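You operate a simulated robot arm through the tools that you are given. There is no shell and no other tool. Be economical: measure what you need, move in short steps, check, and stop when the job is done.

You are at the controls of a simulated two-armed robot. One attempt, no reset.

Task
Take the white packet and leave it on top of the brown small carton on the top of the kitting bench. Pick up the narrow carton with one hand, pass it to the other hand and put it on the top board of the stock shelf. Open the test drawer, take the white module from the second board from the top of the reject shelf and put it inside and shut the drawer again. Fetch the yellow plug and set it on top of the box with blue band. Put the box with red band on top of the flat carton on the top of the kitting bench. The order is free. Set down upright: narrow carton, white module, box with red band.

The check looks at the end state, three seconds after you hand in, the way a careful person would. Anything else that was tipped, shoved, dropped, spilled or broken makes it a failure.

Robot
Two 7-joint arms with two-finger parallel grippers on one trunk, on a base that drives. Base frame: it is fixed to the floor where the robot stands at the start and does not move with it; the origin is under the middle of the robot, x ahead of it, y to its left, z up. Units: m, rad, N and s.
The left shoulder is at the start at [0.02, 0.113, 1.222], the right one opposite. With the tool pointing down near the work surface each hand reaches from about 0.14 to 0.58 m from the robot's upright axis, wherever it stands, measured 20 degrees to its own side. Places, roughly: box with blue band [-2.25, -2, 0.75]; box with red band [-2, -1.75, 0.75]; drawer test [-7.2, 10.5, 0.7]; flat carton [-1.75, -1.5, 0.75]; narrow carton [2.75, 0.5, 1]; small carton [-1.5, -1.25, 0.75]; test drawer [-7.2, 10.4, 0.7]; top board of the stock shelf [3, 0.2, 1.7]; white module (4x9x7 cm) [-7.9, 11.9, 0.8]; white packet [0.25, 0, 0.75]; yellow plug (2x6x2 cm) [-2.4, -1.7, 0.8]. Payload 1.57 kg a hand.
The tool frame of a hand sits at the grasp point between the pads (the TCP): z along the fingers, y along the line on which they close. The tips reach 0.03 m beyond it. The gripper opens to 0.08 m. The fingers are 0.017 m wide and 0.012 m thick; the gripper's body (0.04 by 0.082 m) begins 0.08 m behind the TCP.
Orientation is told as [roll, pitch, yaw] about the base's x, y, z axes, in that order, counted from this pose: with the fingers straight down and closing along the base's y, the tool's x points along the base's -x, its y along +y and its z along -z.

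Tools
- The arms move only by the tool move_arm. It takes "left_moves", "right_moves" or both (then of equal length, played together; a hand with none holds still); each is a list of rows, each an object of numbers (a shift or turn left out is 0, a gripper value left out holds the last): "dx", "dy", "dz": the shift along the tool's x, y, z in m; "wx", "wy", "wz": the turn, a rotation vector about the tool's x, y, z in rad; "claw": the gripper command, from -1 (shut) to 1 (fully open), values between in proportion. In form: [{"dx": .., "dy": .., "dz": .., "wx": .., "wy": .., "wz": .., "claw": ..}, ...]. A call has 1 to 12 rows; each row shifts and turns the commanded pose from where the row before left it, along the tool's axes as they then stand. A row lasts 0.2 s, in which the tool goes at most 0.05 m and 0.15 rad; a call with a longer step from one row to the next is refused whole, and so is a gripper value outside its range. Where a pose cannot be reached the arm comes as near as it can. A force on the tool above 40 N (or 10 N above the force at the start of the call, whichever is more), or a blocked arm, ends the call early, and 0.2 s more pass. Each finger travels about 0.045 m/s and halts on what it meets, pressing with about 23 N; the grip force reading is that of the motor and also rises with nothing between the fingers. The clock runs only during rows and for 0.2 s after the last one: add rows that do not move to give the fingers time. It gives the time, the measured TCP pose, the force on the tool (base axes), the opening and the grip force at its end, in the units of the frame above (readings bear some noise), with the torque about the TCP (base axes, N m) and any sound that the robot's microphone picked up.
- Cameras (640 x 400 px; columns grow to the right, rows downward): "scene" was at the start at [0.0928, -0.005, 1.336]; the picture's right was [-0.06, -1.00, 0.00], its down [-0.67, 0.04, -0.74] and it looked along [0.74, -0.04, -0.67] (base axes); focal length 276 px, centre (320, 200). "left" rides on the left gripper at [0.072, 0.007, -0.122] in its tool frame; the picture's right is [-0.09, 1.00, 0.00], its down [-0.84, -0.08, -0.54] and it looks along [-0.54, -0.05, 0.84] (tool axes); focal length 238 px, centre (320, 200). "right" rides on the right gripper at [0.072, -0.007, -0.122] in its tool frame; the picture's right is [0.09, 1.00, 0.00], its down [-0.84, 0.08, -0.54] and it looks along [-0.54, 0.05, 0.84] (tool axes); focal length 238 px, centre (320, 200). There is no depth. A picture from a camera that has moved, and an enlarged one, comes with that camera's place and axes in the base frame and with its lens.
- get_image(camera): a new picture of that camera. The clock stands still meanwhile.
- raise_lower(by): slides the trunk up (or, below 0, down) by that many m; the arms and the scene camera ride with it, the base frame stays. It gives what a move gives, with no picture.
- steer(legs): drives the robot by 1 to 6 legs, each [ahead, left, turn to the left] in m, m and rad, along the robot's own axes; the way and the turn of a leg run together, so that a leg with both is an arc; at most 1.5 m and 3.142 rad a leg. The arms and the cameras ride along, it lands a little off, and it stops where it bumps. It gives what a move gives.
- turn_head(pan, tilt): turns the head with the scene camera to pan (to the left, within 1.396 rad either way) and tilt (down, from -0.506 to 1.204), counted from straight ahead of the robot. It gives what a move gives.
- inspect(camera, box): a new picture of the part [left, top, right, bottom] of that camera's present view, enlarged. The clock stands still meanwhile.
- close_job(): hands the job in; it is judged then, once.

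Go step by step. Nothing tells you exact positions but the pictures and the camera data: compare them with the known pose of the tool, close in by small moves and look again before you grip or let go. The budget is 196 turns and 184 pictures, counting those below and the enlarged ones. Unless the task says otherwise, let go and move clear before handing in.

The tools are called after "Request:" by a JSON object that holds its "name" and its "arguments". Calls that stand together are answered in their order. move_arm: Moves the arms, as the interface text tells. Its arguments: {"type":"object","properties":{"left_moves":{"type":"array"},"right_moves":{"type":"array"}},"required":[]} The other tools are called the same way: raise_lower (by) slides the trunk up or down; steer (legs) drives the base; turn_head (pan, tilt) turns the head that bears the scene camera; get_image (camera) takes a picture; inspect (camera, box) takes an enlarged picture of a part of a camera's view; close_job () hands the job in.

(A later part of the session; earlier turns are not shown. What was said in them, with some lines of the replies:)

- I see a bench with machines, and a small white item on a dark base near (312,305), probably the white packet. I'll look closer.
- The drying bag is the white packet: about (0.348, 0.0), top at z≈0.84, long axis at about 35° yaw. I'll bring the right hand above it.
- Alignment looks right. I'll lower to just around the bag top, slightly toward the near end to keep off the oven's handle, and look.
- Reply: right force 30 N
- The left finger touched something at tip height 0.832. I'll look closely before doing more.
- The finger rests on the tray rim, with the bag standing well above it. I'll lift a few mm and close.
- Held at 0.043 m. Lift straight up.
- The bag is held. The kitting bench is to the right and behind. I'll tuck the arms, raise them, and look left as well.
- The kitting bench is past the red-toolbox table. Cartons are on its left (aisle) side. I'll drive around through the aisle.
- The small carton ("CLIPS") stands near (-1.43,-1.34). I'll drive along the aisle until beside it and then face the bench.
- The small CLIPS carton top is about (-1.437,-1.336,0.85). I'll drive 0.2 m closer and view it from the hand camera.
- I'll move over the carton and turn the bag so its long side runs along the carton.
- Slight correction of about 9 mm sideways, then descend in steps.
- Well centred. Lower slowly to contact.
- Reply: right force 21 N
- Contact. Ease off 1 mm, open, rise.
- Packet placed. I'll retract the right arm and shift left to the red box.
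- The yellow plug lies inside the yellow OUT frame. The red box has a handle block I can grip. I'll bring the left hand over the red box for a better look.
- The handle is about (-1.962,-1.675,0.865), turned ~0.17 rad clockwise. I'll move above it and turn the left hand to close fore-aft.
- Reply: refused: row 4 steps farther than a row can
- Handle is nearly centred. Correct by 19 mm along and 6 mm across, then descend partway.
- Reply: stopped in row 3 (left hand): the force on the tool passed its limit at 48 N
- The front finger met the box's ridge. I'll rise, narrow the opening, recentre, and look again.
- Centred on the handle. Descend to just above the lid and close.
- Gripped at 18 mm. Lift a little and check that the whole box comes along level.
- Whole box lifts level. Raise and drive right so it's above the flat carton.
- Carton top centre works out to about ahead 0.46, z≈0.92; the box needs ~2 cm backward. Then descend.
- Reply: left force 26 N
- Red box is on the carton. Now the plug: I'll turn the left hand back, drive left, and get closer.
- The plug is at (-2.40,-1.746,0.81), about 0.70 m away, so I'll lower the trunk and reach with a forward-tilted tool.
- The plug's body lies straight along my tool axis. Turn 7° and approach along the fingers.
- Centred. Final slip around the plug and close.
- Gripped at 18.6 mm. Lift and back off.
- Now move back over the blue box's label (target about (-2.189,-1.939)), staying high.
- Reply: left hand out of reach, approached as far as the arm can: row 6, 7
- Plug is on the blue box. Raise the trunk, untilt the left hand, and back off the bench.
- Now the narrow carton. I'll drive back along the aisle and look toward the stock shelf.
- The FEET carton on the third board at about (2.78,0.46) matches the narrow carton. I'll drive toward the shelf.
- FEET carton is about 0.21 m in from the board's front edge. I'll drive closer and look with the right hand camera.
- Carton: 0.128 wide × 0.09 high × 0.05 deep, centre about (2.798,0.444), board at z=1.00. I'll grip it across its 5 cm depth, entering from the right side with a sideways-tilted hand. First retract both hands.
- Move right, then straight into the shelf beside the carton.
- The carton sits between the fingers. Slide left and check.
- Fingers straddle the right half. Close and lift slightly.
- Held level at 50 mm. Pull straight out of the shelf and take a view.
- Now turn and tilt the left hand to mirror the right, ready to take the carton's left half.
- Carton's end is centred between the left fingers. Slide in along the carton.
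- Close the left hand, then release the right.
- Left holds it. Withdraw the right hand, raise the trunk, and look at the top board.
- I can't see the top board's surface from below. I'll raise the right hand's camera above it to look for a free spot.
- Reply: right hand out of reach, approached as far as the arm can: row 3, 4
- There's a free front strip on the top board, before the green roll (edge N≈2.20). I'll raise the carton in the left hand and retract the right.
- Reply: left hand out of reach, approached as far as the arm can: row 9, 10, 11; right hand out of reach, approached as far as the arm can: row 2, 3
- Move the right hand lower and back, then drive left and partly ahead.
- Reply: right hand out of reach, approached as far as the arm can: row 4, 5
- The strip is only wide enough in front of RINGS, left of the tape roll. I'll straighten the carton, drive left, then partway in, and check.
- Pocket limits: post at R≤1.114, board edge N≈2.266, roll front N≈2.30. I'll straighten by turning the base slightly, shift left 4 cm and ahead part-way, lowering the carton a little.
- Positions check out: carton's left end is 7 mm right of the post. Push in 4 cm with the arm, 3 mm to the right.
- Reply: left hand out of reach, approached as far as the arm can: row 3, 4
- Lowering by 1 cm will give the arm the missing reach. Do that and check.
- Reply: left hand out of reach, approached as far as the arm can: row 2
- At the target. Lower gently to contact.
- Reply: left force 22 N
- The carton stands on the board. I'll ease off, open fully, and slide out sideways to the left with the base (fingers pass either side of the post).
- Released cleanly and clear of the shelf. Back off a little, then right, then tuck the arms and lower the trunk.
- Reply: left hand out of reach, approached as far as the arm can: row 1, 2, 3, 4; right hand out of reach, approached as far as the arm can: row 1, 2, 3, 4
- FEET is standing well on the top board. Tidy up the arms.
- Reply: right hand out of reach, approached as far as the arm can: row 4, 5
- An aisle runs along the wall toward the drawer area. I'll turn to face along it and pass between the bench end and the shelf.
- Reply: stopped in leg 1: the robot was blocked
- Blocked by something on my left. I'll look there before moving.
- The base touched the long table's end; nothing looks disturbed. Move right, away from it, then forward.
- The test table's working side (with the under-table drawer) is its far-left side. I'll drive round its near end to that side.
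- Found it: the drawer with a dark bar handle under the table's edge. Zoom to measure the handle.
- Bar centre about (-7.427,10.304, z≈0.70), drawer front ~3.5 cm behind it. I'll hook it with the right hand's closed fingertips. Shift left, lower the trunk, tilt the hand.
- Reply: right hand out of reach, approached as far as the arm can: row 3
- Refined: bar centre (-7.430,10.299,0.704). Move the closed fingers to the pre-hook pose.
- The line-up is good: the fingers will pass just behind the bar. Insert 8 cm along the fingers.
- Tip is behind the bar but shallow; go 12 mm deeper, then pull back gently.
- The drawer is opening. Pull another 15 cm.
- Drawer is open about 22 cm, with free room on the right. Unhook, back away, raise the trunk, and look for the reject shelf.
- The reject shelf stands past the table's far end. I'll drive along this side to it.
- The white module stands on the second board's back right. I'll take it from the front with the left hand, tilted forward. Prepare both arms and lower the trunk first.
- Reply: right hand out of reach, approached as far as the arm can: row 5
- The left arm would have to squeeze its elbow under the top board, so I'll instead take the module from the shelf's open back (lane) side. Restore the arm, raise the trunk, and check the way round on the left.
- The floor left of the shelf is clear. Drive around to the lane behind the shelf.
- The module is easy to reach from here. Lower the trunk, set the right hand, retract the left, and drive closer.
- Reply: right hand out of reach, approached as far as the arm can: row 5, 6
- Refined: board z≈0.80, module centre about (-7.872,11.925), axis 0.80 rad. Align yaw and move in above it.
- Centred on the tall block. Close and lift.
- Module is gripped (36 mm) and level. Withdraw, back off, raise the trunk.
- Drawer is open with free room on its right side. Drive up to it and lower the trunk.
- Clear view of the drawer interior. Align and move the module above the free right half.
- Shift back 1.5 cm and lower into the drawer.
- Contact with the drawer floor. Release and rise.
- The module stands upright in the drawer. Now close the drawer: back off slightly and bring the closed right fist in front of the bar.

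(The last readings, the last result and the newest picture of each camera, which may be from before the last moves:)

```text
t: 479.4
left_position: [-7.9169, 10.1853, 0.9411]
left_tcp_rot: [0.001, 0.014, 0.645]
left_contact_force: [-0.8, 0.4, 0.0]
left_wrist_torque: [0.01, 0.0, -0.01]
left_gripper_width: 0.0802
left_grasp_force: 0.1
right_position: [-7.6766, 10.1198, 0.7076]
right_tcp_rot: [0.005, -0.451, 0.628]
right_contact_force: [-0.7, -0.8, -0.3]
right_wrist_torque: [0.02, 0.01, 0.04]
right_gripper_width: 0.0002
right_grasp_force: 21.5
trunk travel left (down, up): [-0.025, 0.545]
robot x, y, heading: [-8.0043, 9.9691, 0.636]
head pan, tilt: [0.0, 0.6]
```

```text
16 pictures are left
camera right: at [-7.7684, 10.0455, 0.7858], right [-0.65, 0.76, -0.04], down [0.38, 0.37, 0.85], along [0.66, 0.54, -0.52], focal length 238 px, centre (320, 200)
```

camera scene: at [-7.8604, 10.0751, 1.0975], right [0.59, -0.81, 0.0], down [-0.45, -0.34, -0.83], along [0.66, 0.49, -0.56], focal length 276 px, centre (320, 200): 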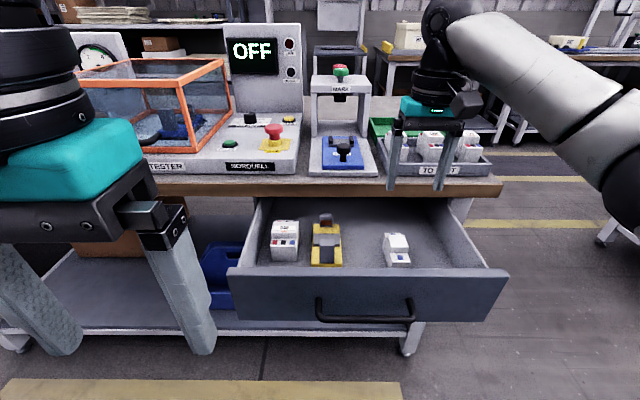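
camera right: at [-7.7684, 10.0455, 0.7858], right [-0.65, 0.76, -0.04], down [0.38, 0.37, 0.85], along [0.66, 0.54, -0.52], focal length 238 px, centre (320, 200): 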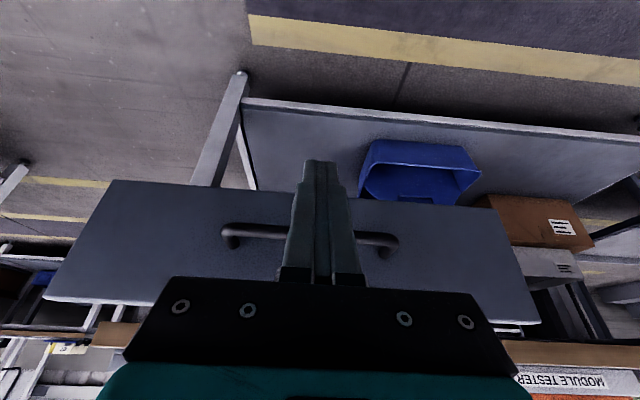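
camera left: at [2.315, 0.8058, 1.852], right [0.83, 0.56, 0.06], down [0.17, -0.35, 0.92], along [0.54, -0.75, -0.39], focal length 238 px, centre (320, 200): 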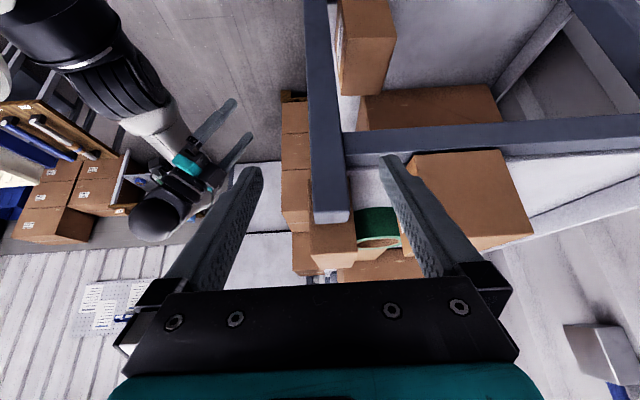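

Fist is in front of the bar, aligned. Push forward.

Request:
{"name": "move_arm", "arguments": {"right_moves": [{"dx": -0.036, "dz": 0.0174}, {"dx": -0.036, "dz": 0.0174}, {"dx": -0.036, "dz": 0.0174}, {"dx": -0.036, "dz": 0.0174}, {"dx": -0.036, "dz": 0.0174}, {"dx": -0.036, "dz": 0.0174}, {"dx": -0.027, "dz": 0.013}, {}]}}

Request:
{"name": "get_image", "arguments": {"camera": "scene"}}

```text
t: 481.2
left_position: [-7.9168, 10.1848, 0.94]
left_tcp_rot: [0.0, 0.014, 0.644]
left_contact_force: [-0.7, 0.9, -0.5]
left_wrist_torque: [0.04, -0.02, 0.0]
left_gripper_width: 0.08
left_grasp_force: 0.1
right_position: [-7.458, 10.2806, 0.7093]
right_tcp_rot: [0.007, -0.45, 0.629]
right_contact_force: [0.0, 0.3, 0.3]
right_wrist_torque: [0.0, -0.01, -0.02]
right_gripper_width: 0.0
right_grasp_force: 21.4
trunk travel left (down, up): [-0.025, 0.545]
robot x, y, heading: [-8.0045, 9.9719, 0.637]
head pan, tilt: [0.0, 0.6]
```

```text
15 pictures are left
camera scene: at [-7.9242, 10.0282, 1.0975], right [0.59, -0.81, 0.0], down [-0.45, -0.34, -0.83], along [0.66, 0.49, -0.56], focal length 276 px, centre (320, 200)
```

scene: 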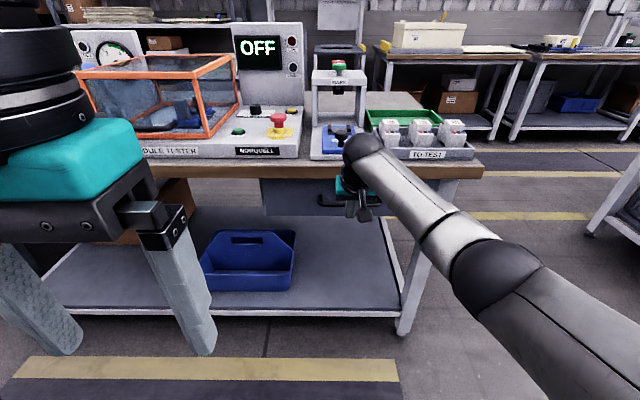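

Request:
{"name": "move_arm", "arguments": {"right_moves": [{"dx": -0.009, "dz": 0.0044}, {"dx": -0.0072, "dz": 0.0035}, {"dx": -0.0045, "dz": 0.0022}, {"dx": -0.0045, "dz": 0.0022}, {}]}}

Request:
{"name": "get_image", "arguments": {"camera": "right"}}

```text
t: 482.1
left_position: [-7.9177, 10.1869, 0.9407]
left_tcp_rot: [-0.001, 0.013, 0.645]
left_contact_force: [0.1, 0.1, 0.1]
left_wrist_torque: [0.01, 0.02, -0.02]
left_gripper_width: 0.0802
left_grasp_force: 0.1
right_position: [-7.4448, 10.2904, 0.702]
right_tcp_rot: [0.002, -0.419, 0.628]
right_contact_force: [-3.2, -0.7, -1.7]
right_wrist_torque: [0.05, -0.02, 0.02]
right_gripper_width: 0.0001
right_grasp_force: 21.0
trunk travel left (down, up): [-0.025, 0.545]
robot x, y, heading: [-8.0028, 9.9688, 0.633]
head pan, tilt: [0.0, 0.6]
stopped in row 4 (right hand): the force on the tool passed its limit at 44 N (the readings are from after the stop); the commanded pose is now the measured one
```

```text
14 pictures are left
camera right: at [-7.5344, 10.2175, 0.7836], right [-0.65, 0.76, -0.03], down [0.4, 0.38, 0.84], along [0.64, 0.53, -0.55], focal length 238 px, centre (320, 200)
```

right: 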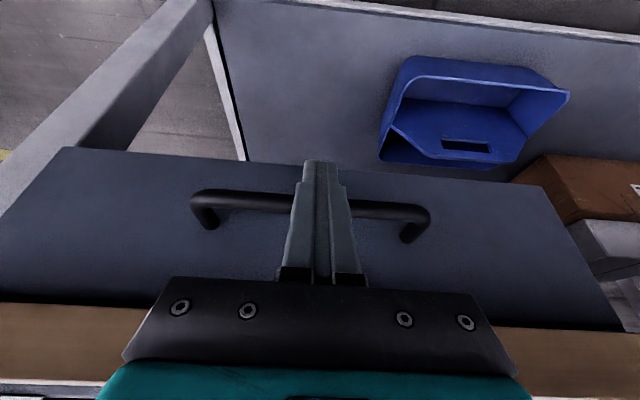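

Drawer hit its stop, closed. Retract and verify.

Request:
{"name": "move_arm", "arguments": {"right_moves": [{"dx": 0.027, "dz": -0.013}, {"dx": 0.036, "dz": -0.0174}, {"dx": 0.036, "dz": -0.0174}, {"dx": 0.036, "dz": -0.0174}, {"dx": 0.027, "dz": -0.013}, {}]}}

Request:
{"name": "steer", "arguments": {"legs": [[-0.3, 0, 0]]}}

Request:
{"name": "raise_lower", "arguments": {"by": 0.25}}

Request:
{"name": "get_image", "arguments": {"camera": "scene"}}

```text
t: 483.5
left_position: [-7.9169, 10.1847, 0.9401]
left_tcp_rot: [-0.001, 0.014, 0.645]
left_contact_force: [-0.1, -0.4, -0.3]
left_wrist_torque: [-0.01, 0.03, -0.02]
left_gripper_width: 0.0801
left_grasp_force: 0.0
right_position: [-7.5894, 10.1848, 0.7083]
right_tcp_rot: [0.004, -0.421, 0.625]
right_contact_force: [-0.3, 0.0, 0.4]
right_wrist_torque: [0.0, -0.01, 0.02]
right_gripper_width: 0.0002
right_grasp_force: 20.8
trunk travel left (down, up): [-0.025, 0.545]
robot x, y, heading: [-8.0043, 9.9685, 0.636]
head pan, tilt: [0.0, 0.6]
```

```text
t: 485.5
left_position: [-8.1564, 10.01, 0.9399]
left_tcp_rot: [-0.001, 0.014, 0.643]
left_contact_force: [-0.6, 0.6, -0.6]
left_wrist_torque: [0.02, 0.01, -0.02]
left_gripper_width: 0.0798
left_grasp_force: 0.0
right_position: [-7.8298, 10.0098, 0.7078]
right_tcp_rot: [0.004, -0.421, 0.625]
right_contact_force: [0.8, -0.4, 0.1]
right_wrist_torque: [-0.02, -0.04, -0.03]
right_gripper_width: 0.0
right_grasp_force: 21.0
trunk travel left (down, up): [-0.025, 0.545]
robot x, y, heading: [-8.2419, 9.7928, 0.634]
head pan, tilt: [0.0, 0.6]
```

```text
t: 488.1
left_position: [-8.1559, 10.0088, 1.191]
left_tcp_rot: [0.0, 0.014, 0.644]
left_contact_force: [0.4, -0.3, 0.3]
left_wrist_torque: [-0.02, 0.03, 0.0]
left_gripper_width: 0.0801
left_grasp_force: 0.1
right_position: [-7.8287, 10.0099, 0.9578]
right_tcp_rot: [0.004, -0.42, 0.627]
right_contact_force: [0.1, -0.1, -0.1]
right_wrist_torque: [0.0, -0.02, -0.01]
right_gripper_width: 0.0
right_grasp_force: 21.4
trunk travel left (down, up): [-0.275, 0.295]
robot x, y, heading: [-8.2429, 9.7942, 0.637]
head pan, tilt: [0.0, 0.6]
```

```text
13 pictures are left
camera scene: at [-8.1641, 9.8514, 1.3474], right [0.59, -0.81, 0.0], down [-0.45, -0.34, -0.83], along [0.66, 0.49, -0.56], focal length 276 px, centre (320, 200)
```

scene: 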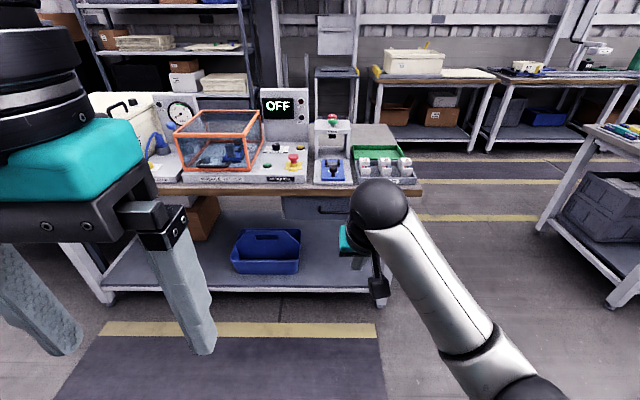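

The drawer is shut and everything on the table is undisturbed. All five jobs have been seen in their end state and both hands are clear, so I'm handing in.

Request:
{"name": "close_job", "arguments": {}}

```text
The job is handed in.
```

I finished all five tasks and handed the job in; I haven't been shown the check's verdict.

- **White packet:** it lies on the small carton on the kitting bench.
- **Red box:** it stands upright on the flat carton.
- **Yellow plug:** it lies on top of the blue box.
- **Narrow carton:** I passed it from the right hand to the left and stood it upright on the stock shelf's top board. By my estimate it overhangs the front edge by about 6 mm, because the board was crowded.
- **White module:** it stands upright in the test drawer, and I pushed the drawer shut to its stop.

Two contacts could matter to the check:

- **Base bump:** on the way to the test table, the base stopped against something on its left, most likely the end of a long table. Nothing looked tipped or shifted in the pictures afterwards.
- **Finger on the red box:** while I was gripping the red box, a finger pressed on its lid until the force limit stopped it at 48 N. The box did not tip.
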